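You operate a simulated robot arm through the tools that you are given. There is no shell and no other tool. Be economical: measure what you need, move in short steps, check, and stop when the job is done.

Carry out the task below with a simulated robot arm. There is one attempt and no reset: what you move stays moved.

## Task
Set right what has fallen over on the top of the small table. At the end: the green cell stands where the black stopper stood; the black stopper is in the beige bowl; the white milk carton, which lies on its side on the top of the small table, stands upright there; the green juice carton, which lies on its side on the top of the small table, stands upright there; the cream cell stands on top of the orange mug; whatever was shut is shut again. Leave all else as you found it, and nothing knocked over.

Only the result counts: the job must be done as asked and must still hold three seconds after the hand-in. Knocking over, shifting, dropping, spilling or breaking anything else fails it.

## Robot
A 7-joint arm with a two-finger parallel gripper, fixed in place. Base frame: the origin is at the foot of the arm, x ahead of it, y to its left, z up; the work surface is at about z = 75. Readings come in cm, rad, newtons and seconds.
With the tool pointing down near the work surface it reaches from about 30 to 68 cm from the base axis. Its first joint turns from -1.152 to 1.152 rad. Payload 1.57 kg.
Tool frame: the origin (TCP) lies between the finger pads and is the grasp point; the fingertips stand 3 cm ahead of it; z points along the fingers, y is the line along which they close. The gripper opens to 11 cm. The fingers are 2.4 cm wide and 1.2 cm thick; the gripper's body (4.8 by 11.2 cm) begins 7.8 cm behind the TCP.
Orientation is that of the tool frame in the base frame, as [roll, pitch, yaw] about the fixed x, y, z axes, in that order (R = Rz(yaw) Ry(pitch) Rx(roll)). With the fingers straight down and closing along the base's y, the tool's x points along the base's -x, its y along +y and its z along -z.

## Interface
- The arm moves only by the tool send_rows. Its argument "targets" is a list of rows, each an object of numbers (a shift or turn left out is 0, a gripper value left out holds the last): "dx", "dy", "dz": the shift along the base's x, y, z in cm; "rx", "ry", "rz": the turn, a rotation vector about the base's x, y, z in rad; "grip": the gripper command, from -1 (shut) to 1 (fully open), values between in proportion. In form: [{"dx": .., "dy": .., "dz": .., "rx": .., "ry": .., "rz": .., "grip": ..}, ...]. A call has 1 to 10 rows; each row shifts and turns the commanded pose from where the row before left it. Rows are played at 5 a second. More than 5 cm and 0.15 rad between two rows, or a gripper value outside its range, and nothing of the call is played. Where a pose cannot be reached the arm comes as near as it can. A force on the tool above 40 N (or 10 N above the force at the start of the call, whichever is more), or a blocked arm, ends the call early, and 0.2 s more pass. The fingers move at their own pace (about 10.8 cm/s each) and stop on an object; they squeeze with about 43 N. The grip force told is the motor's: it shows also when the fingers shut on nothing. Time passes only in rows, and 0.2 s behind the last, so rows that do not move let the fingers close. It gives the time, the measured TCP pose, the force on the tool (base axes), the opening and the grip force at its end, in the units of the frame above (readings bear some noise).
- Cameras (640 x 400 px; columns grow to the right, rows downward): "scene" is fixed at [16.42, -39.96, 138.43]; the picture's right is [0.75, -0.66, 0.00], its down [-0.49, -0.55, -0.67] and it looks along [0.45, 0.50, -0.74] (base axes); focal length 300 px, centre (320, 200). "wrist" rides on the gripper at [-3.6, 0, -8] in the tool frame; the picture's right is [0.00, -1.00, 0.00], its down [0.97, 0.00, -0.24] and it looks along [0.24, 0.00, 0.97] (tool axes); focal length 218 px, centre (320, 200).
- camera(camera): a new picture of that camera. No time passes.
- locate(camera, pixels): for up to 12 pixels [column, row] of the newest picture of that camera ("zoom" is the newest enlarged one), the place [x, y, z] in the base frame of the surface seen there, good to about 0.2 cm. No time passes.
- enlarge(camera, box): a new picture of the part [left, top, right, bottom] of that camera's present view, enlarged. No time passes.
- finish_job(): hands the job in; it is judged then, once.

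Go step by step. Measure first, check grasps and placings, and put right what went wrong. The budget is 80 turns and 38 pictures, counting those below and the enlarged ones. Unless the task says otherwise, let go and move clear before handing in, and close with one line.

The tools are called after "Emit:" by a JSON object that holds its "fn" and its "kwargs". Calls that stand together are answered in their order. send_rows: Moves the arm, as the interface text tells. Its arguments: {"type":"object","properties":{"targets":{"type":"array","items":{"type":"object","properties":{"dx":{"type":"number"},"dy":{"type":"number"},"dz":{"type":"number"},"rx":{"type":"number"},"ry":{"type":"number"},"rz":{"type":"number"},"grip":{"type":"number"}}}}},"required":["targets"]} The other tools are called the same way: camera (camera) takes a picture; locate (camera, pixels) gives the place of the surface under pixels of a picture; enlarge (camera, box) takes an enlarged picture of a part of a camera's view; finish_job () hands the job in.

At the start:

```text
time_s: 0.0
position: [39.77, 7.06, 110.19]
ee_rot: [3.141, 0.0, 3.141]
force: [0.4, 0.3, 0.5]
gripper_width: 10.98
gripper_force: 0.1
```

scene: 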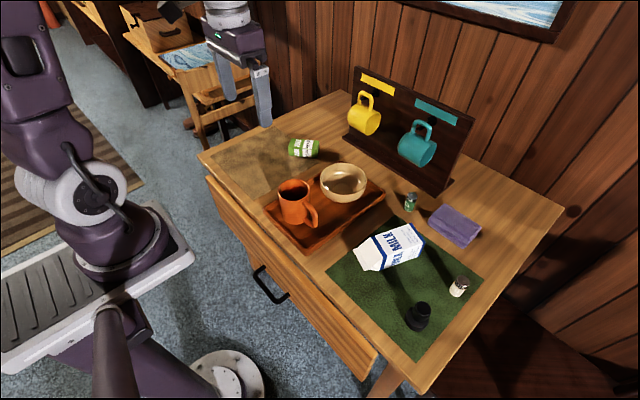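
wrist: 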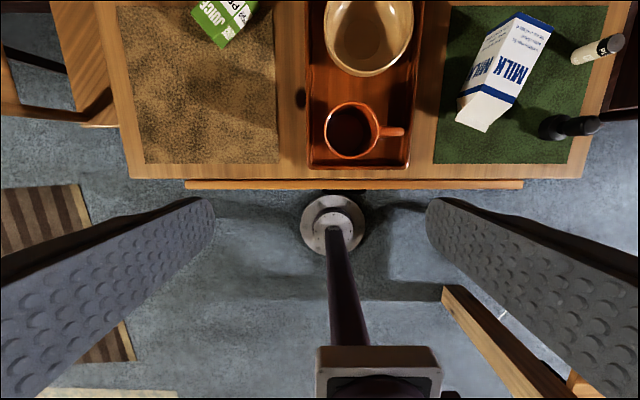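

I see the lying milk carton near (390,247), the juice carton at (303,148), the green cell at (410,201), the cream cell at (459,287) and the stopper at (418,316). I'll enlarge the picture to measure them.

Emit:
{"fn": "enlarge", "kwargs": {"camera": "scene", "box": [340, 180, 500, 340]}}

Emit:
{"fn": "locate", "kwargs": {"camera": "scene", "pixels": [[410, 194], [410, 209], [459, 280], [458, 293], [418, 305], [412, 326], [305, 140], [290, 148], [317, 148], [295, 186], [343, 170], [343, 190]]}}

Emit:
{"fn": "enlarge", "kwargs": {"camera": "scene", "box": [240, 120, 400, 250]}}

```text
2.50 times, centred on (420, 260) of scene
```

zoom: 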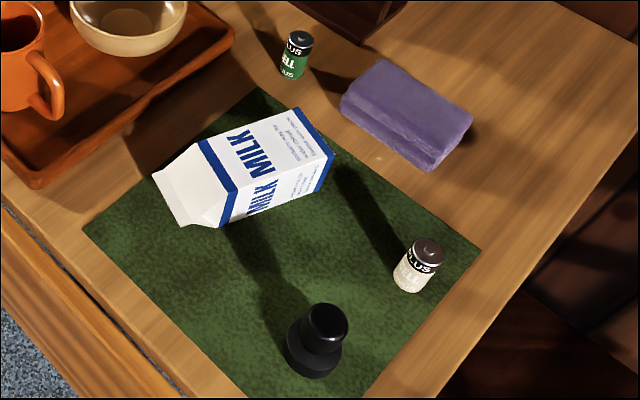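

```text
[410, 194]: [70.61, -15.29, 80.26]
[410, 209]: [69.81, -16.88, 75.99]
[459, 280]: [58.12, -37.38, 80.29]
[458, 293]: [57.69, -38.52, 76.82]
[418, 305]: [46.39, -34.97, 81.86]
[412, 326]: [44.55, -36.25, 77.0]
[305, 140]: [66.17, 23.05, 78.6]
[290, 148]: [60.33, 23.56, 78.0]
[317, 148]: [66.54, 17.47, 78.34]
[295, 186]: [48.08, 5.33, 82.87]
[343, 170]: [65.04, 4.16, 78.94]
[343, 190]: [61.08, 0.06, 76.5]
```

```text
3.08 times, centred on (320, 185) of scene
```

zoom: 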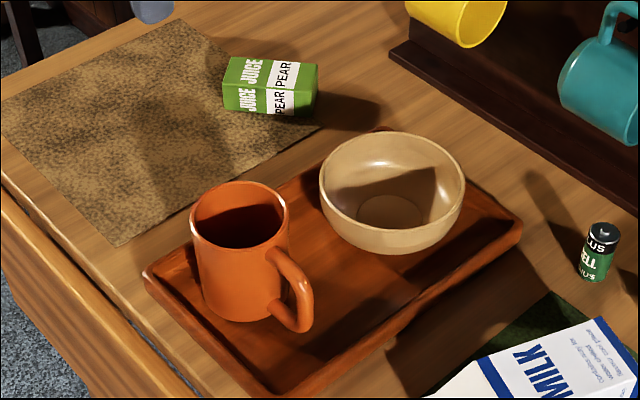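

The mug's inside is dark, so I'll measure its depth, the cell and stopper tops and the milk carton outline.

Emit:
{"fn": "enlarge", "kwargs": {"camera": "wrist", "box": [300, 0, 420, 180]}}

Emit:
{"fn": "locate", "kwargs": {"camera": "wrist", "pixels": [[350, 130], [340, 125], [365, 130], [350, 145], [350, 104], [350, 157], [326, 130], [376, 130], [402, 131], [368, 35], [327, 35], [412, 35]]}}

Emit:
{"fn": "enlarge", "kwargs": {"camera": "wrist", "box": [440, 0, 640, 170]}}

Emit:
{"fn": "locate", "kwargs": {"camera": "wrist", "pixels": [[516, 12], [554, 30], [495, 28], [500, 82], [471, 76], [518, 105], [457, 118], [487, 131], [608, 46], [580, 55], [590, 125], [548, 128]]}}

```text
2.22 times, centred on (360, 90) of wrist
```

zoom: 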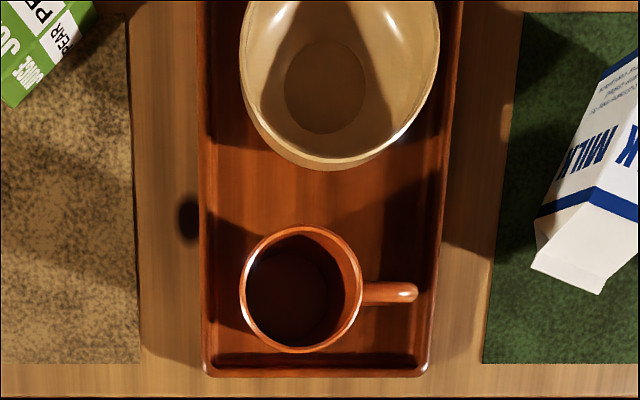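

```text
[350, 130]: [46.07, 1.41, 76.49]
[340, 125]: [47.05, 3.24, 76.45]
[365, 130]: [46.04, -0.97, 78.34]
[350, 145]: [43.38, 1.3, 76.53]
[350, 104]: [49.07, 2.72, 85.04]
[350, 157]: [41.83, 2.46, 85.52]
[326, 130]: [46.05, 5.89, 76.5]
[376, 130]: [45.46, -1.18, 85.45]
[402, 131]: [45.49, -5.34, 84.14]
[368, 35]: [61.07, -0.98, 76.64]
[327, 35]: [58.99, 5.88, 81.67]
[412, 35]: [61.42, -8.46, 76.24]
```

```text
2.35 times, centred on (540, 85) of wrist
```

zoom: 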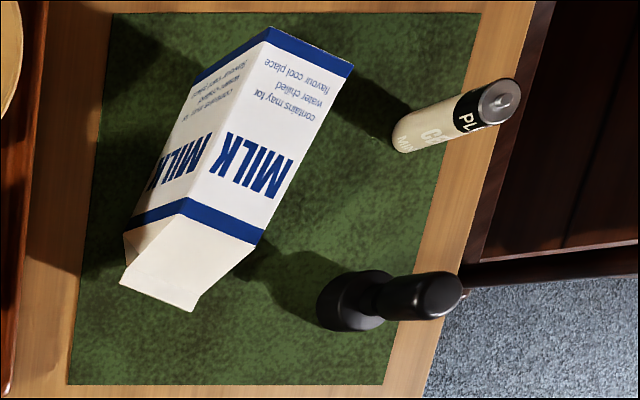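

```text
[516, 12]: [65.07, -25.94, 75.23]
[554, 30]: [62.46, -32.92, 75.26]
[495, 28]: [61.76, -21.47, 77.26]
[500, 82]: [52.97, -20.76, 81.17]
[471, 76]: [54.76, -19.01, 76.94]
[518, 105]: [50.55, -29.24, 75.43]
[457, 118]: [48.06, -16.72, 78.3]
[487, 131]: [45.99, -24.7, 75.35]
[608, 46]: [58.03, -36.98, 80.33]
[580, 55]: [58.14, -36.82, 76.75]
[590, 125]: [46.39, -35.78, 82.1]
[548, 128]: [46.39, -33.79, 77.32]
```

The mug is hollow (rim about 85.3, floor 76.5). I'll hover over the stopper near (46.4, -35.4), turning the hand to its azimuth, with the fingers part open.

Emit:
{"fn": "send_rows", "kwargs": {"targets": [{"dx": 0.66, "dy": -4.25, "dz": -1.3, "rz": -0.065, "grip": 0.2}, {"dx": 0.66, "dy": -4.25, "dz": -1.3, "rz": -0.065}, {"dx": 0.66, "dy": -4.25, "dz": -1.3, "rz": -0.065}, {"dx": 0.66, "dy": -4.25, "dz": -1.3, "rz": -0.065}, {"dx": 0.66, "dy": -4.25, "dz": -1.3, "rz": -0.065}, {"dx": 0.66, "dy": -4.25, "dz": -1.3, "rz": -0.065}, {"dx": 0.66, "dy": -4.25, "dz": -1.3, "rz": -0.065}, {"dx": 0.66, "dy": -4.25, "dz": -1.3, "rz": -0.065}, {"dx": 0.66, "dy": -4.25, "dz": -1.3, "rz": -0.065}, {"dx": 0.66, "dy": -4.25, "dz": -1.3, "rz": -0.065}]}}

Emit:
{"fn": "camera", "kwargs": {"camera": "wrist"}}

```text
time_s: 2.2
position: [46.47, -35.6, 97.0]
ee_rot: [3.141, 0.0, 2.489]
force: [-0.1, -0.5, 0.0]
gripper_width: 6.59
gripper_force: 0.0
```

```text
31 pictures are left
```

wrist: 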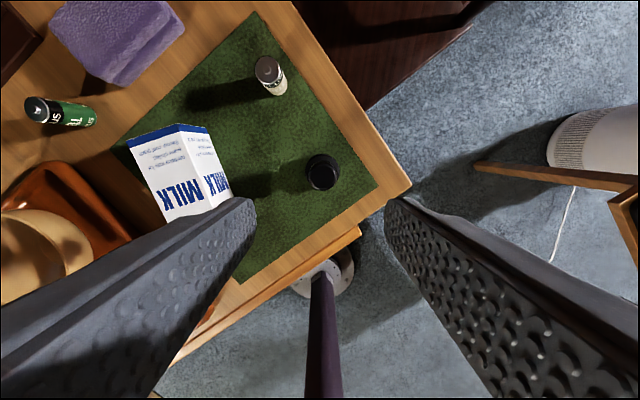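

The stopper shows at (323,172). I'll locate its edges along with the cells and the milk carton.

Emit:
{"fn": "locate", "kwargs": {"camera": "wrist", "pixels": [[323, 172], [310, 170], [338, 168], [324, 158], [322, 187], [269, 70], [258, 65], [281, 80], [270, 90], [38, 108], [130, 140], [205, 131]]}}

Emit:
{"fn": "enlarge", "kwargs": {"camera": "wrist", "box": [220, 40, 380, 200]}}

```text
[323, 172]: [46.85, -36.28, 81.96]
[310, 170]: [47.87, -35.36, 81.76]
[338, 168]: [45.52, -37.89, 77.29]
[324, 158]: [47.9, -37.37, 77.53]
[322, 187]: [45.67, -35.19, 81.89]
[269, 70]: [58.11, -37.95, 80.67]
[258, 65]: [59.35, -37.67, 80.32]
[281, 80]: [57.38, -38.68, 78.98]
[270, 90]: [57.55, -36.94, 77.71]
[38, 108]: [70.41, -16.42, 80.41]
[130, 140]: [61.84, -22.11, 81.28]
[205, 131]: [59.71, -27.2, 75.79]
```

```text
2.50 times, centred on (300, 120) of wrist
```

zoom: 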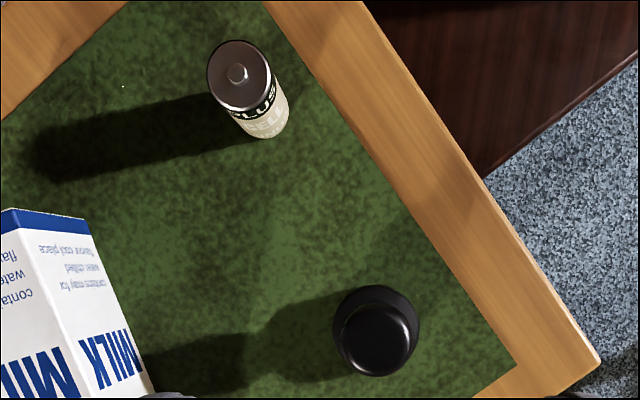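

The stopper's knob is about 3.1 cm wide, centred near (46.5, -36.2) with its top at 81.9. I'll descend over it and grip the knob.

Emit:
{"fn": "send_rows", "kwargs": {"targets": [{"dy": -0.6, "dz": -4}, {"dz": -4}, {"dz": -4}, {"dz": -3}, {"dz": -1.4}, {"grip": -1}, {}, {}]}}

Emit:
{"fn": "camera", "kwargs": {"camera": "wrist"}}

```text
time_s: 4.0
position: [46.35, -36.11, 80.67]
ee_rot: [3.14, 0.001, 2.494]
force: [0.0, -0.5, 0.2]
gripper_width: 3.07
gripper_force: 39.9
```

```text
29 pictures are left
```

wrist: 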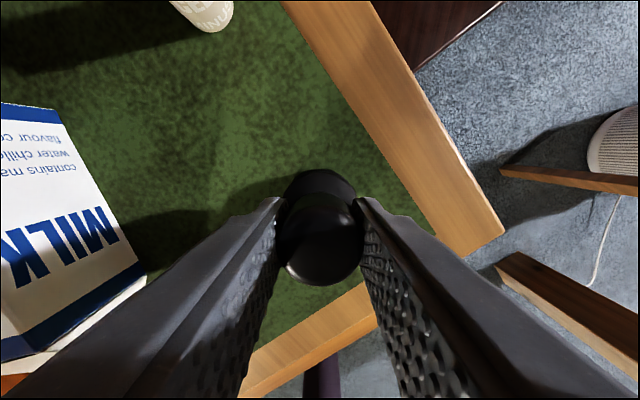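

The stopper is gripped (3.07 cm). I'll lift it and carry it over to the bowl, whose floor centre is near (60.6, 0.1).

Emit:
{"fn": "send_rows", "kwargs": {"targets": [{"dz": 5}, {"dz": 5}, {"dz": 4.5}, {"dx": 1.78, "dy": 4.53, "rz": 0.08}, {"dx": 1.78, "dy": 4.53, "rz": 0.08}, {"dx": 1.78, "dy": 4.53, "rz": 0.08}, {"dx": 1.78, "dy": 4.53, "rz": 0.08}, {"dx": 1.78, "dy": 4.53, "rz": 0.08}, {"dx": 1.78, "dy": 4.53, "rz": 0.08}, {"dx": 1.78, "dy": 4.53, "rz": 0.08}]}}

Emit:
{"fn": "send_rows", "kwargs": {"targets": [{"dx": 1.78, "dy": 4.53, "rz": 0.08}, {}]}}

Emit:
{"fn": "camera", "kwargs": {"camera": "wrist"}}

Emit:
{"fn": "camera", "kwargs": {"camera": "scene"}}

```text
time_s: 6.2
position: [58.88, -4.46, 95.23]
ee_rot: [-3.141, 0.0, 3.051]
force: [0.1, 0.2, -1.3]
gripper_width: 3.1
gripper_force: 39.5
```

```text
time_s: 6.8
position: [60.64, 0.15, 95.22]
ee_rot: [-3.141, 0.001, 3.131]
force: [0.9, 0.0, -1.6]
gripper_width: 3.1
gripper_force: 39.3
```

```text
28 pictures are left
```

wrist: 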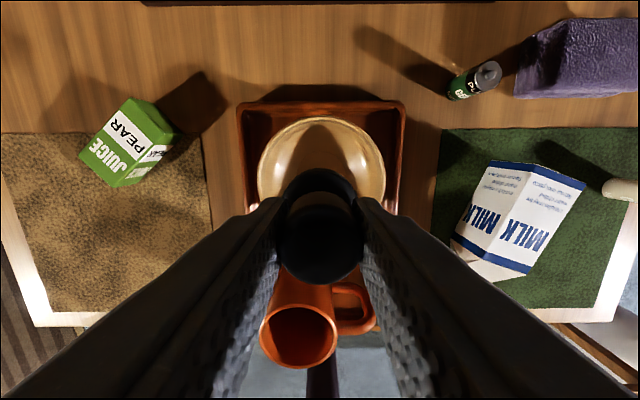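

```text
27 pictures are left
```

scene: 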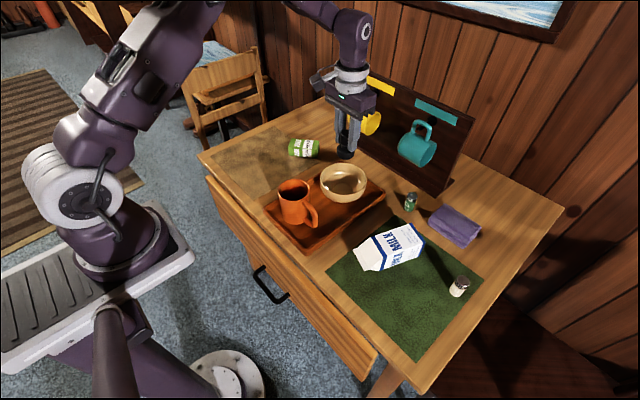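

In the wrist view the bowl's rim spans columns 257 to 386, so it looks centred. I'll locate the rim points, plus juice and milk carton points, to confirm.

Emit:
{"fn": "locate", "kwargs": {"camera": "wrist", "pixels": [[259, 172], [384, 172], [321, 119], [321, 135], [130, 99], [174, 131], [115, 186], [80, 155], [492, 163], [537, 168], [585, 185], [454, 237]]}}

Emit:
{"fn": "locate", "kwargs": {"camera": "scene", "pixels": [[322, 183], [365, 183], [343, 165], [343, 202], [343, 185], [354, 249], [365, 270], [405, 224], [425, 241], [418, 262], [384, 271], [370, 236]]}}

```text
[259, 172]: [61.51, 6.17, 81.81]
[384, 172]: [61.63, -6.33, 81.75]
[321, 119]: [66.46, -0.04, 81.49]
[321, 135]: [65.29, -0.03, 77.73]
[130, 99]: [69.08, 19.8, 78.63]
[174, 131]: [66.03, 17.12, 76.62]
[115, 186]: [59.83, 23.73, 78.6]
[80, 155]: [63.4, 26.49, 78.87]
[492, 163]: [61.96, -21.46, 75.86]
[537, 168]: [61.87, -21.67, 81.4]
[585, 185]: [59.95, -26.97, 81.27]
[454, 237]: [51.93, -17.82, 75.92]
```

```text
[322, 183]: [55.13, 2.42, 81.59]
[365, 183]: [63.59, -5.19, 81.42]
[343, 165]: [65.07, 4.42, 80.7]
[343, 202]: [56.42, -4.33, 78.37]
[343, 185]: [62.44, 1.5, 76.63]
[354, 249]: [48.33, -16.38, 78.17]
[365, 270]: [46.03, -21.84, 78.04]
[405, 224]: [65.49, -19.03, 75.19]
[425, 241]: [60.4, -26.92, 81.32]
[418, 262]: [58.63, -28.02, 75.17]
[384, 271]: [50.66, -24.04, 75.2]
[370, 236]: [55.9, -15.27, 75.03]
```

The bowl's centre is at (60.4, 0). I'll lower the stopper to its floor, open slightly and retreat.

Emit:
{"fn": "send_rows", "kwargs": {"targets": [{"dx": -0.2, "dy": -0.1, "dz": -4}, {"dz": -4}, {"dz": -3}, {"dz": -1.2}, {"dz": -0.7}, {}, {"grip": -0.2}, {}]}}

Emit:
{"fn": "send_rows", "kwargs": {"targets": [{"dz": 3}, {"dz": 5}, {"dz": 5}]}}

Emit:
{"fn": "camera", "kwargs": {"camera": "wrist"}}

```text
time_s: 8.6
position: [60.34, -0.01, 82.32]
ee_rot: [-3.139, 0.0, 3.13]
force: [-0.2, -0.5, -1.4]
gripper_width: 4.38
gripper_force: 0.0
```

```text
time_s: 9.4
position: [60.22, 0.16, 95.43]
ee_rot: [3.141, -0.001, 3.132]
force: [-0.3, -0.1, 0.3]
gripper_width: 4.41
gripper_force: 0.1
```

```text
26 pictures are left
```

wrist: 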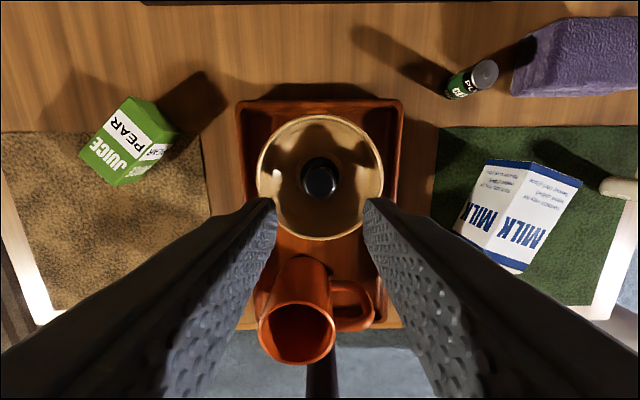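

The stopper stands in the bowl at (320,178). Next is the green cell at (485,73), so I'll measure its top and sides.

Emit:
{"fn": "locate", "kwargs": {"camera": "wrist", "pixels": [[485, 73], [475, 73], [496, 73], [485, 62], [485, 84], [460, 95], [447, 85]]}}

Emit:
{"fn": "enlarge", "kwargs": {"camera": "wrist", "box": [420, 30, 540, 130]}}

Emit:
{"fn": "enlarge", "kwargs": {"camera": "wrist", "box": [60, 70, 220, 210]}}

```text
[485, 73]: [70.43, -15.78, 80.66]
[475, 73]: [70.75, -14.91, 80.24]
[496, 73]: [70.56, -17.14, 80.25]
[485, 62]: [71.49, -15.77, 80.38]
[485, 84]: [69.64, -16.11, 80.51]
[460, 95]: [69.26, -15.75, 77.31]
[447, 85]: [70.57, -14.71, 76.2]
```

```text
4.00 times, centred on (480, 80) of wrist
```

zoom: 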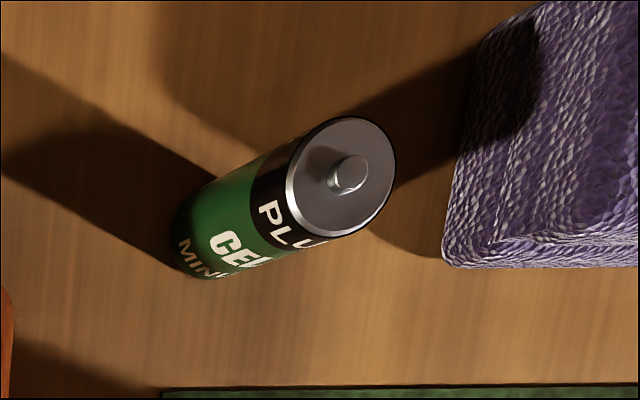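

```text
2.86 times, centred on (140, 140) of wrist
```

zoom: 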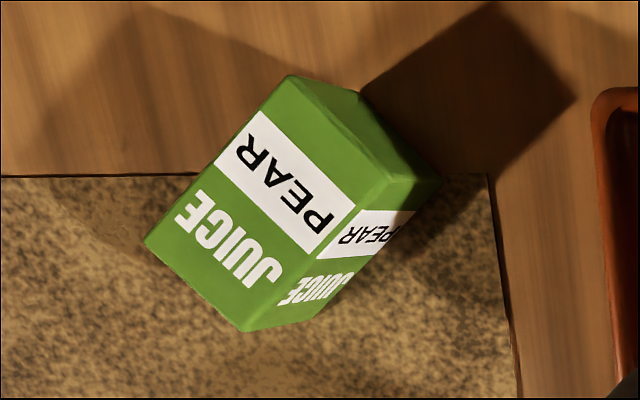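

The green cell is centred near (70.6, -15.95), about 2.3 cm wide, so a tilted approach is needed. I'll check the clearance to the purple cloth and the rack base.

Emit:
{"fn": "locate", "kwargs": {"camera": "wrist", "pixels": [[511, 94], [516, 70], [524, 42], [530, 94], [545, 80], [500, 30], [430, 3], [480, 3], [514, 97]]}}

Emit:
{"fn": "locate", "kwargs": {"camera": "scene", "pixels": [[430, 215], [432, 208], [437, 205], [425, 180], [445, 192], [415, 178]]}}

```text
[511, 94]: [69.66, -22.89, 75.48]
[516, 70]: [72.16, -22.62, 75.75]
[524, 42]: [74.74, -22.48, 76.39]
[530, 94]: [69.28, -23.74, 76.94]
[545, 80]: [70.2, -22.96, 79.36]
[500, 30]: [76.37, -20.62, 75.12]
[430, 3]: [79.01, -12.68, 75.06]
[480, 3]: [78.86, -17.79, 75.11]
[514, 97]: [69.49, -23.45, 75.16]
```

```text
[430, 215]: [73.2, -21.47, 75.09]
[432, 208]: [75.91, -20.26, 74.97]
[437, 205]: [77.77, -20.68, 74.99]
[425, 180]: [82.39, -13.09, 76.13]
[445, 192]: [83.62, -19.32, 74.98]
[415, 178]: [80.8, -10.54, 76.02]
```

The cloth begins at y < -22.6 and the rack at x > 80, so there's room. I'll turn, tilt 0.5 rad outward and move to 12 cm short of the green cell.

Emit:
{"fn": "send_rows", "kwargs": {"targets": [{"dx": 0.8, "dy": -2.5, "rz": -0.111, "grip": -0.1}, {"dx": 0.8, "dy": -2.5, "rz": -0.111}, {"dx": 0.8, "dy": -2.5, "dz": -1, "rx": -0.0275, "ry": -0.122}, {"dx": 0.8, "dy": -2.5, "dz": -1.5, "rx": -0.0275, "ry": -0.122}, {"dx": 0.8, "dy": -2.5, "dz": -1.7, "rx": -0.0275, "ry": -0.122}, {"dx": 0.8, "dy": -2.4, "dz": -1.7, "rx": -0.0275, "ry": -0.122}, {}]}}

Emit:
{"fn": "camera", "kwargs": {"camera": "wrist"}}

```text
time_s: 11.0
position: [65.26, -14.84, 89.44]
ee_rot: [3.135, 0.502, 2.909]
force: [-0.2, 0.0, 0.5]
gripper_width: 4.96
gripper_force: 0.1
```

```text
23 pictures are left
```

wrist: 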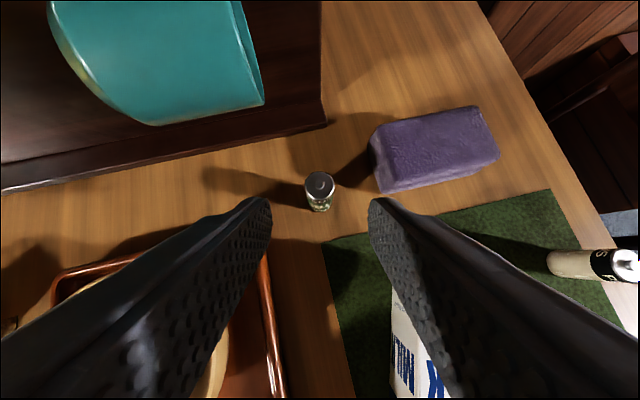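

The cell sits on the centreline at (320,188). I'll check where the teal mug is before going further.

Emit:
{"fn": "locate", "kwargs": {"camera": "wrist", "pixels": [[320, 184], [308, 184], [333, 186], [150, 122], [255, 100], [250, 40], [70, 20], [322, 125], [150, 180]]}}

```text
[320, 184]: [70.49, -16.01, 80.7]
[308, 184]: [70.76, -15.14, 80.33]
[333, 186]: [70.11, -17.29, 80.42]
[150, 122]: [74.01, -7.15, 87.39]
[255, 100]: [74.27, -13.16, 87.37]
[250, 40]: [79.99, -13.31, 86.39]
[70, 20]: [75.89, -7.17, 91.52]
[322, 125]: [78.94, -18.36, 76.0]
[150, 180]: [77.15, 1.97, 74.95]
```

The teal mug starts at x=74 and z=86.4, which leaves about 4 cm. I'll advance along the tool axis onto the cell and grip.

Emit:
{"fn": "send_rows", "kwargs": {"targets": [{"dx": 1.73, "dy": -0.4, "dz": -3.47}, {"dx": 1.73, "dy": -0.4, "dz": -3.47}, {"dx": 1.15, "dy": -0.25, "dz": -2.3}, {"dx": 0.58, "dy": -0.15, "dz": -1.2}, {}, {"grip": -1}, {}, {}]}}

Emit:
{"fn": "camera", "kwargs": {"camera": "wrist"}}

```text
time_s: 12.8
position: [70.35, -16.02, 78.99]
ee_rot: [3.136, 0.499, 2.908]
force: [0.2, -0.3, 0.5]
gripper_width: 2.43
gripper_force: 37.1
```

```text
22 pictures are left
```

wrist: 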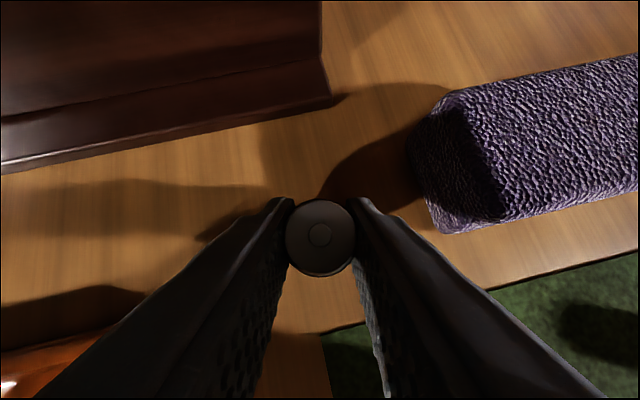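

The cell is gripped (2.43 cm). I'll back out along the tool axis, then carry it at the same tilt to the stopper's former place.

Emit:
{"fn": "send_rows", "kwargs": {"targets": [{"dz": 1.5}, {"dx": -2, "dy": 0.45, "dz": 4}, {"dx": -2, "dy": 0.45, "dz": 4}, {"dx": -1.65, "dy": 0.37, "dz": 3.5}, {"dx": -3.03, "dy": -3.58, "rz": -0.0733}, {"dx": -3.03, "dy": -3.58, "rz": -0.0733}, {"dx": -3.03, "dy": -3.58, "rz": -0.0733}, {"dx": -3.03, "dy": -3.58, "rz": -0.0733}, {"dx": -3.03, "dy": -3.58, "rz": -0.0733}, {"dx": -3.03, "dy": -3.58, "rz": -0.0733}]}}

Emit:
{"fn": "send_rows", "kwargs": {"targets": [{"dz": -2}, {}]}}

Emit:
{"fn": "camera", "kwargs": {"camera": "wrist"}}

```text
time_s: 15.0
position: [46.52, -36.32, 91.92]
ee_rot: [3.137, 0.5, 2.467]
force: [0.4, -0.9, -1.0]
gripper_width: 2.45
gripper_force: 36.8
```

```text
time_s: 15.6
position: [46.63, -36.3, 89.94]
ee_rot: [3.136, 0.501, 2.469]
force: [-1.0, 0.6, -0.1]
gripper_width: 2.43
gripper_force: 36.5
```

```text
21 pictures are left
```

wrist: 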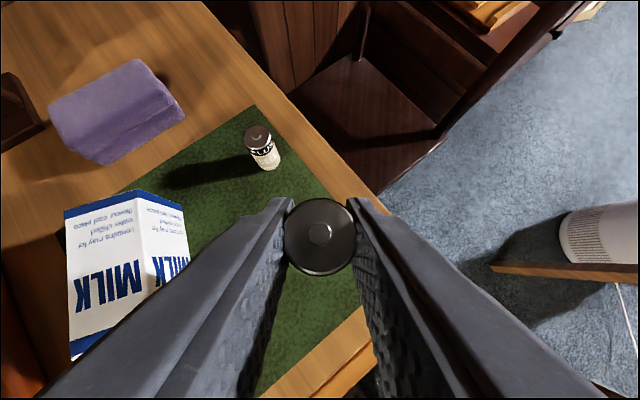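

The cell is over the stopper's old spot and the way down is clear. I'll lower it, release and withdraw along the tool axis.

Emit:
{"fn": "send_rows", "kwargs": {"targets": [{"dz": -4}, {"dz": -4}, {"dz": -2}, {"dz": -0.4}, {"dz": -0.25}, {}, {}]}}

```text
time_s: 17.2
position: [46.45, -36.24, 79.31]
ee_rot: [3.136, 0.501, 2.467]
force: [0.7, 0.4, 0.7]
gripper_width: 2.44
gripper_force: 35.9
```

The force is only just changing, so I'll ease down a little further before opening.

Emit:
{"fn": "send_rows", "kwargs": {"targets": [{"dz": -0.12}, {}, {"grip": -0.3}, {}]}}

Emit:
{"fn": "send_rows", "kwargs": {"targets": [{"dx": -1.5, "dy": 1.17, "dz": 3.47}, {"dx": -1.5, "dy": 1.17, "dz": 3.47}, {"dx": -1.5, "dy": 1.17, "dz": 3.47}, {}]}}

Emit:
{"fn": "camera", "kwargs": {"camera": "wrist"}}

```text
time_s: 18.2
position: [46.67, -36.28, 79.22]
ee_rot: [3.137, 0.502, 2.467]
force: [-0.8, 0.6, 0.6]
gripper_width: 3.87
gripper_force: 0.0
```

```text
time_s: 19.2
position: [42.04, -32.76, 89.74]
ee_rot: [3.136, 0.5, 2.468]
force: [0.4, 0.9, -0.3]
gripper_width: 3.87
gripper_force: 0.1
```

```text
20 pictures are left
```

wrist: 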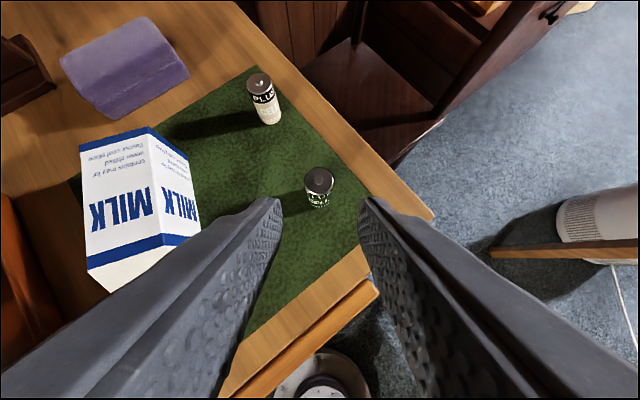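

The green cell stands upright at (319,180). Next I'll measure the cream cell at (261,80).

Emit:
{"fn": "locate", "kwargs": {"camera": "wrist", "pixels": [[260, 81], [249, 85], [272, 83], [260, 73], [263, 92], [268, 122], [319, 178], [307, 180], [332, 182]]}}

```text
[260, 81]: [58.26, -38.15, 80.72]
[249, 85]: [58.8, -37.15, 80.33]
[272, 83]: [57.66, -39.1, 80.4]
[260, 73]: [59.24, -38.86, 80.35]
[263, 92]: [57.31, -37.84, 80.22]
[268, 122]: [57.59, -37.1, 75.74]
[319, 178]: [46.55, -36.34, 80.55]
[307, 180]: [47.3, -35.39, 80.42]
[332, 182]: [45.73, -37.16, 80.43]
```

The cream cell is centred at (58.25, -38.2). I'll reduce the tilt to 0.3 rad and approach it.

Emit:
{"fn": "send_rows", "kwargs": {"targets": [{"dz": 2, "rz": 0.094, "grip": -0.1}, {"dx": 4.5, "dy": -1.22, "rx": 0.055, "ry": 0.0835}, {"dx": 4.5, "dy": -1.22, "rx": 0.055, "ry": 0.0835}, {"dx": 4.49, "dy": -1.22}, {"dz": -1.8}, {}]}}

Emit:
{"fn": "camera", "kwargs": {"camera": "wrist"}}

```text
time_s: 20.6
position: [55.59, -36.59, 89.87]
ee_rot: [3.136, 0.3, 2.561]
force: [-0.2, -1.4, -0.5]
gripper_width: 4.98
gripper_force: 0.0
```

```text
19 pictures are left
```

wrist: 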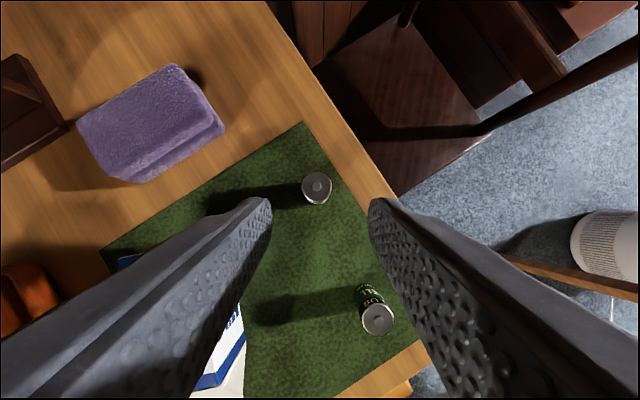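

The cell is centred at (316,188) between the fingers. I'll descend along the tool axis and grip.

Emit:
{"fn": "send_rows", "kwargs": {"targets": [{"dx": 0.9, "dy": -0.55, "dz": -3.6}, {"dx": 0.9, "dy": -0.55, "dz": -3.6}, {"dx": 0.6, "dy": -0.35, "dz": -2.2}, {"dx": 0.26, "dy": -0.16, "dz": -1.0}, {}, {"grip": -1}, {}, {}]}}

Emit:
{"fn": "camera", "kwargs": {"camera": "wrist"}}

```text
time_s: 22.4
position: [58.25, -38.12, 79.44]
ee_rot: [3.136, 0.301, 2.562]
force: [0.6, -0.3, 1.8]
gripper_width: 2.48
gripper_force: 36.3
```

```text
18 pictures are left
```

wrist: 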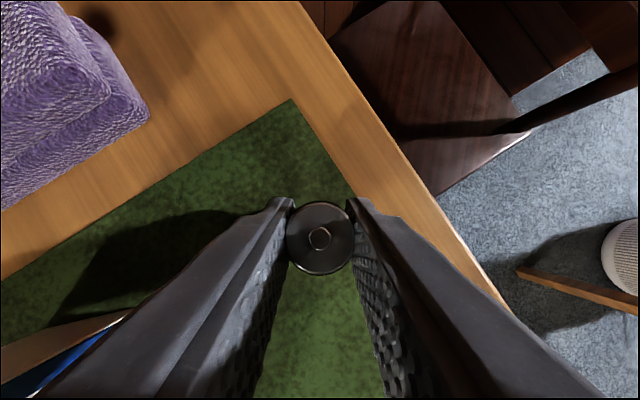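

The cell is gripped (2.48 cm). I'll lift it and carry it over the mug, whose centre is near (45.4, 2.45).

Emit:
{"fn": "send_rows", "kwargs": {"targets": [{"dz": 4}, {"dz": 5}, {"dz": 5}, {"dz": 4}, {"dx": -1.43, "dy": 4.5, "rz": 0.07}, {"dx": -1.43, "dy": 4.5, "rz": 0.07}, {"dx": -1.43, "dy": 4.5, "rz": 0.07}, {"dx": -1.43, "dy": 4.5, "rz": 0.07}, {"dx": -1.43, "dy": 4.5, "rz": 0.07}, {"dx": -1.43, "dy": 4.5, "rz": 0.07}]}}

Emit:
{"fn": "send_rows", "kwargs": {"targets": [{"dx": -1.43, "dy": 4.5, "rz": 0.07}, {"dx": -1.43, "dy": 4.5, "rz": 0.07}, {"dx": -1.43, "dy": 4.5, "rz": 0.07}, {"dz": -4}, {}]}}

Emit:
{"fn": "enlarge", "kwargs": {"camera": "scene", "box": [230, 120, 390, 260]}}

Emit:
{"fn": "camera", "kwargs": {"camera": "wrist"}}

```text
time_s: 24.6
position: [49.59, -11.01, 97.51]
ee_rot: [3.136, 0.301, 2.983]
force: [0.4, -0.4, -0.8]
gripper_width: 2.45
gripper_force: 36.4
```

```text
time_s: 25.8
position: [45.25, 2.43, 93.32]
ee_rot: [3.134, 0.301, -3.091]
force: [1.1, -0.1, -1.3]
gripper_width: 2.44
gripper_force: 36.4
```

```text
2.86 times, centred on (310, 190) of scene
```

zoom: 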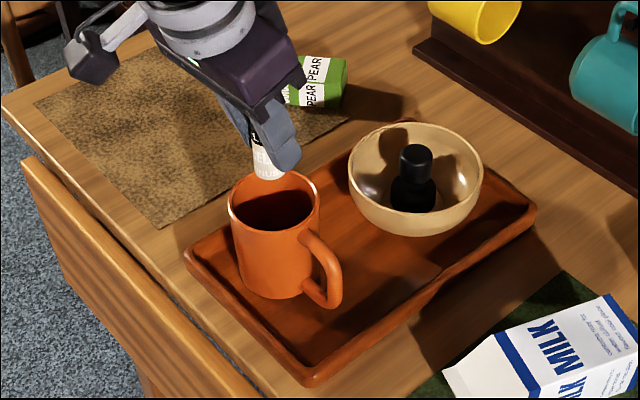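

```text
16 pictures are left
```

wrist: 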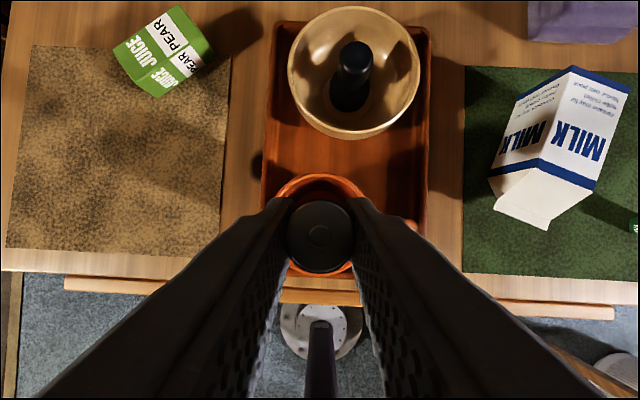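

The cell hangs over the mug centre with its bottom at about 89.1. I'll lower gently past rim height (85.3) and watch whether anything holds it there.

Emit:
{"fn": "send_rows", "kwargs": {"targets": [{"dz": -2}, {"dz": -1}, {"dz": -0.6}, {"dz": -0.3}, {}, {}]}}

Emit:
{"fn": "send_rows", "kwargs": {"targets": [{"dz": -0.3}, {"dz": -0.3}, {"dz": -0.3}, {}]}}

```text
time_s: 27.2
position: [45.37, 2.44, 89.45]
ee_rot: [3.134, 0.303, -3.092]
force: [-0.4, 0.3, 33.7]
gripper_width: 2.46
gripper_force: 36.5
```

```text
time_s: 28.2
position: [45.27, 2.46, 88.69]
ee_rot: [3.137, 0.301, -3.093]
force: [-1.5, -3.9, 32.0]
gripper_width: 2.45
gripper_force: 36.5
```

A 33 N contact showed at rim height, so the mug's top does bear the cell. My second step pressed further, so I'll ease up and look.

Emit:
{"fn": "send_rows", "kwargs": {"targets": [{"dz": 0.3}, {}]}}

Emit:
{"fn": "enlarge", "kwargs": {"camera": "scene", "box": [250, 140, 350, 240]}}

```text
time_s: 28.8
position: [45.29, 2.55, 88.93]
ee_rot: [3.135, 0.298, -3.09]
force: [-0.3, 0.3, 0.4]
gripper_width: 2.45
gripper_force: 36.4
```

```text
4.00 times, centred on (300, 190) of scene
```

zoom: 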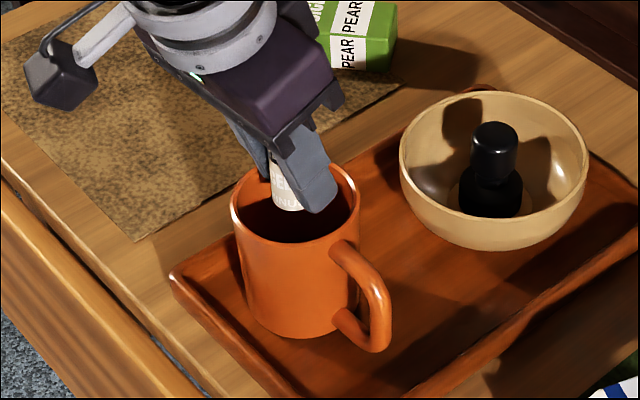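

The force is back near zero, so the cell sits at the contact level of the mug top. I'll lower a touch, open slightly and check that it stays.

Emit:
{"fn": "send_rows", "kwargs": {"targets": [{"dz": -0.06}, {}, {"grip": -0.45}, {}, {}]}}

Emit:
{"fn": "camera", "kwargs": {"camera": "wrist"}}

```text
time_s: 30.0
position: [45.32, 2.56, 88.92]
ee_rot: [3.134, 0.3, -3.091]
force: [0.3, 0.3, 0.2]
gripper_width: 3.04
gripper_force: 0.0
```

```text
14 pictures are left
```

wrist: 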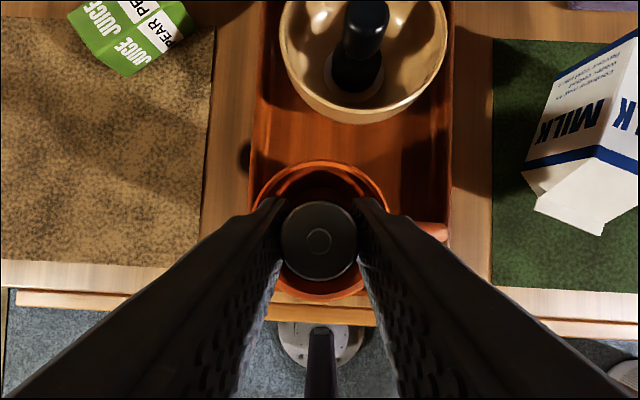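

The cell stays up after opening. I'll back out along the tool axis and look.

Emit:
{"fn": "send_rows", "kwargs": {"targets": [{"grip": -0.25}, {"dx": -0.6, "dz": 1.9}, {"dx": -1.2, "dz": 3.8}, {"dx": -1.2, "dz": 3.8}, {}]}}

Emit:
{"fn": "enlarge", "kwargs": {"camera": "scene", "box": [240, 120, 440, 290]}}

Emit:
{"fn": "locate", "kwargs": {"camera": "zoom", "pixels": [[152, 120], [152, 145], [152, 165]]}}

```text
time_s: 31.2
position: [42.29, 2.51, 98.31]
ee_rot: [3.134, 0.299, -3.092]
force: [-0.2, -1.3, -0.8]
gripper_width: 4.16
gripper_force: 0.1
```

```text
2.35 times, centred on (340, 205) of scene
```

zoom: 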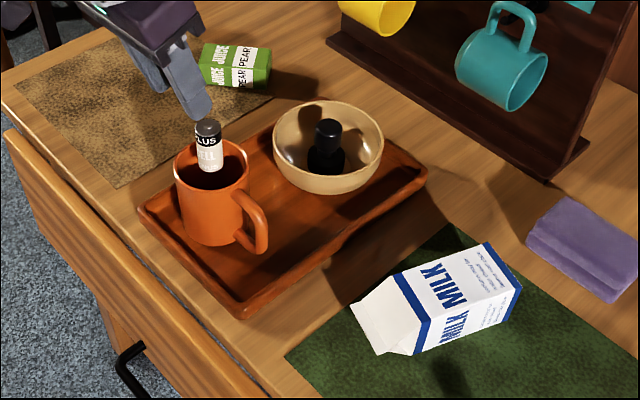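

```text
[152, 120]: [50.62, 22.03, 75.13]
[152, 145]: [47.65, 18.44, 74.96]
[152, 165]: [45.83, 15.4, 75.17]
```

The cream cell stands on the mug. Next is the milk carton: I'll untilt, move above it and start yawing the hand to test its turning range, since I want to grasp with the hand turned about 180°.

Emit:
{"fn": "send_rows", "kwargs": {"targets": [{"dz": 3, "ry": 0.149, "rx": -0.007, "grip": 0.7}, {"dz": 3, "ry": 0.149, "rx": -0.007}, {"dx": 1.6, "dy": -3, "rz": 0.15}, {"dx": 1.6, "dy": -3, "rz": 0.15}, {"dx": 1.6, "dy": -3, "rz": 0.15}, {"dx": 1.6, "dy": -3, "rz": 0.15}, {"dx": 1.6, "dy": -3, "rz": 0.15}, {"dx": 1.6, "dy": -3, "rz": 0.15}, {"dx": 1.6, "dy": -3, "rz": 0.15}, {"dx": 1.6, "dy": -3, "rz": 0.15}]}}

Emit:
{"fn": "send_rows", "kwargs": {"targets": [{"rz": 0.15}, {"rz": 0.15}, {"rz": 0.15}, {"rz": 0.15}, {"rz": 0.15}, {"rz": 0.15}, {"rz": 0.15}, {"rz": 0.15}, {"rz": 0.15}, {"rz": 0.15}]}}

Emit:
{"fn": "camera", "kwargs": {"camera": "wrist"}}

```text
time_s: 33.4
position: [55.17, -21.59, 104.33]
ee_rot: [3.135, 0.002, -1.888]
force: [0.5, -0.3, 0.2]
gripper_width: 9.34
gripper_force: 0.0
```

```text
time_s: 35.6
position: [55.01, -21.57, 104.33]
ee_rot: [3.135, 0.001, -0.39]
force: [-0.4, 0.4, 0.8]
gripper_width: 9.33
gripper_force: 0.1
```

```text
12 pictures are left
```

wrist: 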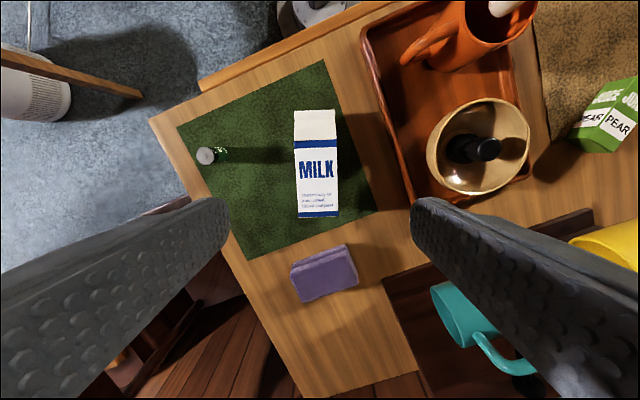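

The wrist turns freely, and the carton is now nearly aligned in the picture (columns 294–338, rows 110–217). I'll measure its corners.

Emit:
{"fn": "locate", "kwargs": {"camera": "wrist", "pixels": [[294, 143], [336, 140], [299, 212], [338, 211], [294, 112], [333, 111], [316, 125], [316, 180], [296, 178], [337, 178], [318, 217], [270, 180]]}}

```text
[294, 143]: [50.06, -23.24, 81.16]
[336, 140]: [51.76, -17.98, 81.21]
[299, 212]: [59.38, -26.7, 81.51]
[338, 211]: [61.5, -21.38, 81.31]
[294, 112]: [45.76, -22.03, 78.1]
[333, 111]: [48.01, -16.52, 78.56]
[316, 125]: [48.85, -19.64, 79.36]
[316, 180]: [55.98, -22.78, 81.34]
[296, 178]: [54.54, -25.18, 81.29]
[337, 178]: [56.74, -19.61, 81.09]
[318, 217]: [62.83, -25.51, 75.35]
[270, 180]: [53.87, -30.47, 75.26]
```

The body axis is at -0.347 rad, the width is about 5.9 cm and the gable is the top. I'll align, descend with the fingers straddling it at (55.3, -22.2) and grip.

Emit:
{"fn": "send_rows", "kwargs": {"targets": [{"dx": 0.25, "dy": -0.6, "dz": -4, "rz": 0.042}, {"dz": -5}, {"dz": -5}, {"dz": -5}, {"dz": -4}, {"dz": -2.5}, {}, {"grip": -1}, {}, {}]}}

Emit:
{"fn": "camera", "kwargs": {"camera": "wrist"}}

```text
time_s: 37.8
position: [55.39, -22.15, 78.88]
ee_rot: [3.134, 0.003, -0.349]
force: [1.2, -0.5, 0.0]
gripper_width: 6.2
gripper_force: 42.7
```

```text
11 pictures are left
```

wrist: 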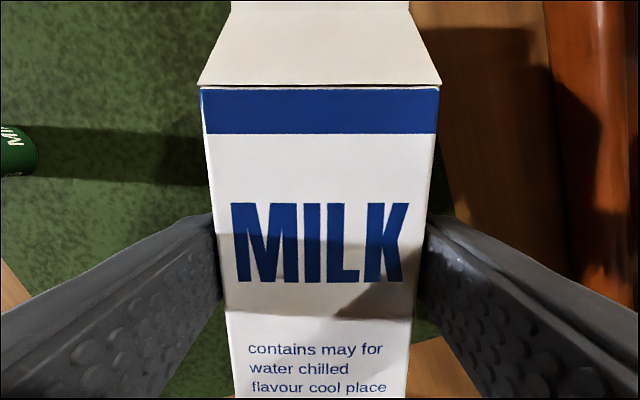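

The carton is held (6.2 cm), gripped about 5.4 cm from its bottom. I'll lift it and yaw the hand back about 180° so the gable faces outward.

Emit:
{"fn": "send_rows", "kwargs": {"targets": [{"dz": 3}, {"dz": 5}, {"dz": 5}, {"dz": 5}, {"rz": -0.145}, {"rz": -0.145}, {"rz": -0.145}, {"rz": -0.145}, {"rz": -0.145}, {"rz": -0.145}]}}

Emit:
{"fn": "send_rows", "kwargs": {"targets": [{"rz": -0.145}, {"rz": -0.145}, {"rz": -0.145}, {"rz": -0.145}, {"rz": -0.145}, {"rz": -0.145}, {"rz": -0.145}, {"rz": -0.145}, {"rz": -0.145}, {"rz": -0.145}]}}

Emit:
{"fn": "send_rows", "kwargs": {"targets": [{"rz": -0.145}, {"rz": -0.145}, {"rz": -0.145}, {"rz": -0.145}, {"rz": -0.145}, {"rz": -0.135}]}}

```text
time_s: 40.0
position: [55.46, -22.17, 96.85]
ee_rot: [3.134, 0.0, -1.222]
force: [-0.4, 0.3, -5.0]
gripper_width: 6.17
gripper_force: 43.2
```

```text
time_s: 42.2
position: [55.55, -22.11, 96.82]
ee_rot: [3.135, 0.001, -2.676]
force: [-0.4, -1.0, -5.4]
gripper_width: 6.2
gripper_force: 43.3
```

```text
time_s: 43.6
position: [55.46, -22.15, 96.78]
ee_rot: [3.134, 0.002, 2.749]
force: [0.3, -0.8, -4.6]
gripper_width: 6.18
gripper_force: 43.0
```

The gable now faces outward (ψ = -0.393). I'll tilt the hand outward by about 90° to bring the carton upright, still high up.

Emit:
{"fn": "send_rows", "kwargs": {"targets": [{"rx": -0.0571, "ry": -0.1377}, {"rx": -0.0571, "ry": -0.1377}, {"rx": -0.0571, "ry": -0.1377}, {"rx": -0.0571, "ry": -0.1377}, {"rx": -0.0571, "ry": -0.1377}, {"rx": -0.0571, "ry": -0.1377}, {"rx": -0.0571, "ry": -0.1377}, {"rx": -0.0571, "ry": -0.1377}, {"rx": -0.0571, "ry": -0.1377}, {}]}}

Emit:
{"fn": "send_rows", "kwargs": {"targets": [{"rx": -0.0571, "ry": -0.1377}, {"rx": -0.0309, "ry": -0.0746}, {}]}}

Emit:
{"fn": "camera", "kwargs": {"camera": "scene"}}

```text
time_s: 45.8
position: [55.38, -22.03, 96.88]
ee_rot: [-3.135, 1.345, 2.762]
force: [-0.8, 0.1, -5.6]
gripper_width: 6.16
gripper_force: 43.4
```

```text
time_s: 46.6
position: [55.41, -22.21, 96.89]
ee_rot: [-0.832, 1.566, -1.217]
force: [-0.1, 0.2, -5.9]
gripper_width: 6.19
gripper_force: 43.3
```

```text
10 pictures are left
```

scene: 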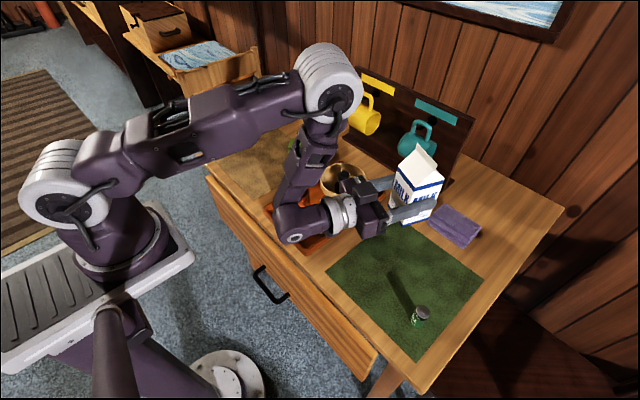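

The carton is upright in the air. I'll check how low the arm's wrist parts reach before lowering.

Emit:
{"fn": "locate", "kwargs": {"camera": "scene", "pixels": [[295, 240], [280, 225], [300, 215], [320, 235], [345, 220], [365, 230], [300, 190], [345, 232], [412, 145], [295, 160], [385, 225], [430, 210]]}}

Emit:
{"fn": "enlarge", "kwargs": {"camera": "scene", "box": [250, 120, 460, 260]}}

```text
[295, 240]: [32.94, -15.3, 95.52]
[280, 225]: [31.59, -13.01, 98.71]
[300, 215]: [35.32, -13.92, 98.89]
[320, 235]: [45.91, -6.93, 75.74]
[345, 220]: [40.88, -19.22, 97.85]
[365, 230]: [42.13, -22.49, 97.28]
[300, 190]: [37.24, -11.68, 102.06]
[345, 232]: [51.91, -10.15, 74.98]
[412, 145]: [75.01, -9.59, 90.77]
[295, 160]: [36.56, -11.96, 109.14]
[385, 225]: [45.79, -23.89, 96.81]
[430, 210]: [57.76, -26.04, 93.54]
```

```text
2.86 times, centred on (355, 190) of scene
```

zoom: 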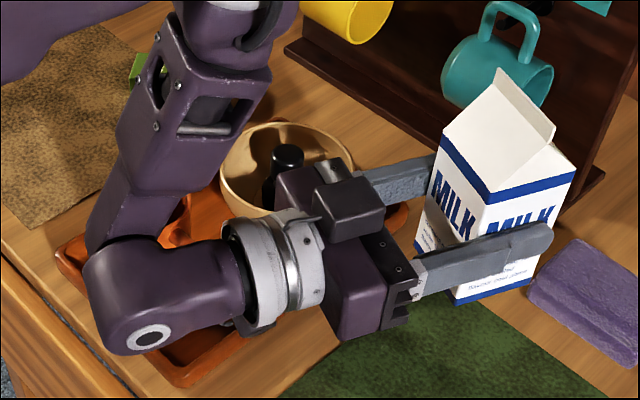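

The wrist housing reaches roughly 4 cm below the tool line, so at TCP about 80.7 it still clears the table. I'll lower in steps.

Emit:
{"fn": "send_rows", "kwargs": {"targets": [{"dz": -4}, {"dz": -4}, {"dz": -4}, {"dz": -2}, {"dz": -1}, {}]}}

Emit:
{"fn": "enlarge", "kwargs": {"camera": "scene", "box": [230, 140, 470, 310]}}

```text
time_s: 47.5
position: [55.42, -22.24, 84.72]
ee_rot: [0.056, 1.562, -0.331]
force: [-17.1, 7.8, 42.1]
gripper_width: 6.18
gripper_force: 43.1
stopped in row 4: the force on the tool passed its limit (the readings are from after the stop); the commanded pose is now the measured one
```

```text
2.35 times, centred on (350, 225) of scene
```

zoom: 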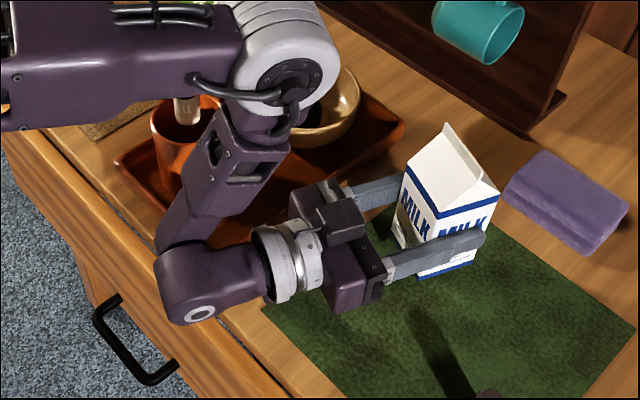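

The move stopped early at z = 84.7 with 42 N. I'll check whether the carton's bottom or the wrist is touching.

Emit:
{"fn": "locate", "kwargs": {"camera": "zoom", "pixels": [[422, 274], [472, 260], [420, 284], [200, 314], [215, 322], [240, 305], [285, 300], [340, 308], [455, 250], [180, 320], [160, 290], [405, 205]]}}

Emit:
{"fn": "send_rows", "kwargs": {"targets": [{"dz": 0.5}, {}]}}

```text
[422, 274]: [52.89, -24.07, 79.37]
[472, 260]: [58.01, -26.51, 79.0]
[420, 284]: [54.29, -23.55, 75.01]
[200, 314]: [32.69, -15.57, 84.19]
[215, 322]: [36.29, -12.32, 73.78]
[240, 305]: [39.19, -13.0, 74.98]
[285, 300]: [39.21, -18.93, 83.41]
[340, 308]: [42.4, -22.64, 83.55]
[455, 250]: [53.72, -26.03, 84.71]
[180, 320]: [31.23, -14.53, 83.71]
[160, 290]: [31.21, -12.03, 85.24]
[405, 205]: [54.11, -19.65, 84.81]
```

```text
time_s: 48.1
position: [55.39, -22.26, 85.12]
ee_rot: [-0.078, 1.562, -0.465]
force: [-0.2, -0.2, -5.5]
gripper_width: 6.18
gripper_force: 43.2
```

The carton's bottom was still at z≈79, so it's the wrist that touched the table edge. I'll pull back radially about 7 cm so the wrist housing lies off the table, then lower again.

Emit:
{"fn": "send_rows", "kwargs": {"targets": [{"dz": 1}, {"dx": -2.2, "dy": 0.9}, {"dx": -2.2, "dy": 0.9}, {"dx": -2.2, "dy": 0.9}, {}, {"dz": -1}, {"dz": -0.7}, {"dz": -0.7}, {"dz": -0.7}, {}]}}

```text
time_s: 50.1
position: [48.66, -19.51, 83.6]
ee_rot: [0.326, 1.556, -0.064]
force: [-10.2, 0.8, 26.2]
gripper_width: 6.19
gripper_force: 42.8
stopped in row 9: the force on the tool passed its limit (the readings are from after the stop); the commanded pose is now the measured one
```

The wrist still touches, so full horizontal isn't possible this low. I'll go back out, lift the wrist by leaning the tool 0.22 rad (about 12°), set the carton's outer bottom edge down and let it rock upright.

Emit:
{"fn": "send_rows", "kwargs": {"targets": [{"dz": 2}, {"dx": 2.2, "dy": -0.9}, {"dx": 2.2, "dy": -0.9}, {"dx": 2.2, "dy": -0.9, "rx": 0.042, "ry": 0.1017}, {"rx": 0.042, "ry": 0.1017}, {}, {"dz": -1.5}, {"dz": -1}, {}]}}

Emit:
{"fn": "send_rows", "kwargs": {"targets": [{"dz": -0.6}, {"dz": -0.4}, {"dz": -0.3}, {"dz": -0.3}, {"dz": -0.3}, {}]}}

```text
time_s: 52.1
position: [55.38, -22.36, 82.83]
ee_rot: [3.122, 1.362, 2.731]
force: [0.6, -0.9, -5.7]
gripper_width: 6.19
gripper_force: 43.0
```

```text
time_s: 53.0
position: [55.57, -22.25, 82.11]
ee_rot: [3.127, 1.379, 2.737]
force: [0.1, -0.8, 4.4]
gripper_width: 6.17
gripper_force: 43.2
stopped in row 4: the force on the tool passed its limit (the readings are from after the stop); the commanded pose is now the measured one
```

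A contact occurred at TCP z = 82.1. I'll look to see which part is touching.

Emit:
{"fn": "enlarge", "kwargs": {"camera": "scene", "box": [340, 160, 460, 290]}}

Emit:
{"fn": "locate", "kwargs": {"camera": "zoom", "pixels": [[270, 320], [345, 290], [265, 330], [300, 308], [270, 345], [200, 330], [120, 280], [330, 200]]}}

```text
3.08 times, centred on (400, 225) of scene
```

zoom: 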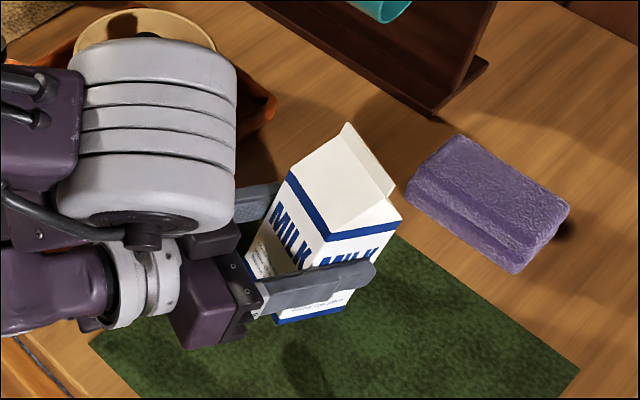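

```text
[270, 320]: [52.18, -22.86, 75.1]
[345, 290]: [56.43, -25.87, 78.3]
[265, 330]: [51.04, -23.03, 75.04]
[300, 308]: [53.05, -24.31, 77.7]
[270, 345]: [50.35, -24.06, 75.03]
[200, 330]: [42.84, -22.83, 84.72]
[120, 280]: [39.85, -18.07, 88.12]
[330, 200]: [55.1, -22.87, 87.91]
```

The carton's bottom is still about 1 cm up. I'll locate the grey elbow and other arm parts to find the contact.

Emit:
{"fn": "locate", "kwargs": {"camera": "zoom", "pixels": [[150, 60], [220, 100], [150, 215], [70, 200], [40, 120], [30, 280], [130, 300], [90, 325], [45, 330], [210, 240], [10, 330], [165, 120]]}}

Emit:
{"fn": "camera", "kwargs": {"camera": "scene"}}

```text
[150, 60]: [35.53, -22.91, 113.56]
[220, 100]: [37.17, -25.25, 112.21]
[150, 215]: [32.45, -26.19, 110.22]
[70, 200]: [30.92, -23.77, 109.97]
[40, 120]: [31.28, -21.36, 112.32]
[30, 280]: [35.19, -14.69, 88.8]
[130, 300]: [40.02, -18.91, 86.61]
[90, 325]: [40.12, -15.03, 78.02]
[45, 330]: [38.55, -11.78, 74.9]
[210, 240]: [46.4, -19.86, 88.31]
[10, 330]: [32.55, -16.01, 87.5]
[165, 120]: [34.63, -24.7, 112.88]
```

```text
6 pictures are left
```

scene: 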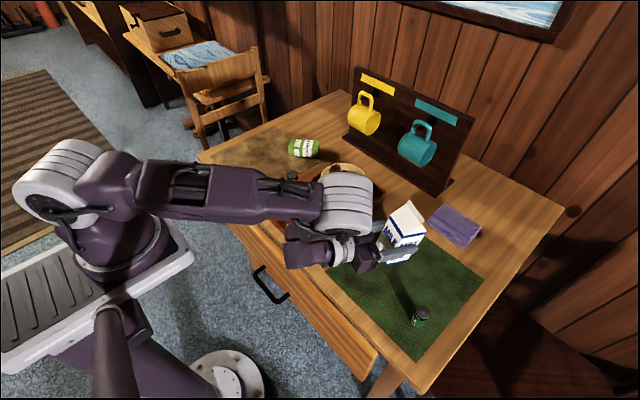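

The flange ring near (40,-15,78) seems to be what reaches the table. I'll lift a little, lean 0.13 rad more, then lower until the carton's edge touches.

Emit:
{"fn": "send_rows", "kwargs": {"targets": [{"dz": 1.5}, {"rx": 0.05, "ry": 0.12}, {}, {"dz": -1}, {"dz": -0.5}, {"dz": -0.3}, {}]}}

Emit:
{"fn": "send_rows", "kwargs": {"targets": [{"dz": -0.3}, {"dz": -0.2}, {"dz": -0.2}, {}]}}

```text
time_s: 54.3
position: [55.66, -22.38, 82.27]
ee_rot: [3.136, 1.263, 2.744]
force: [1.8, 0.4, 3.0]
gripper_width: 6.16
gripper_force: 42.6
stopped in row 6: the force on the tool passed its limit (the readings are from after the stop); the commanded pose is now the measured one
```

```text
time_s: 54.9
position: [55.9, -22.57, 82.33]
ee_rot: [3.137, 1.271, 2.742]
force: [1.8, -0.2, 2.1]
gripper_width: 6.18
gripper_force: 42.8
stopped in row 2: the force on the tool passed its limit (the readings are from after the stop); the commanded pose is now the measured one
```

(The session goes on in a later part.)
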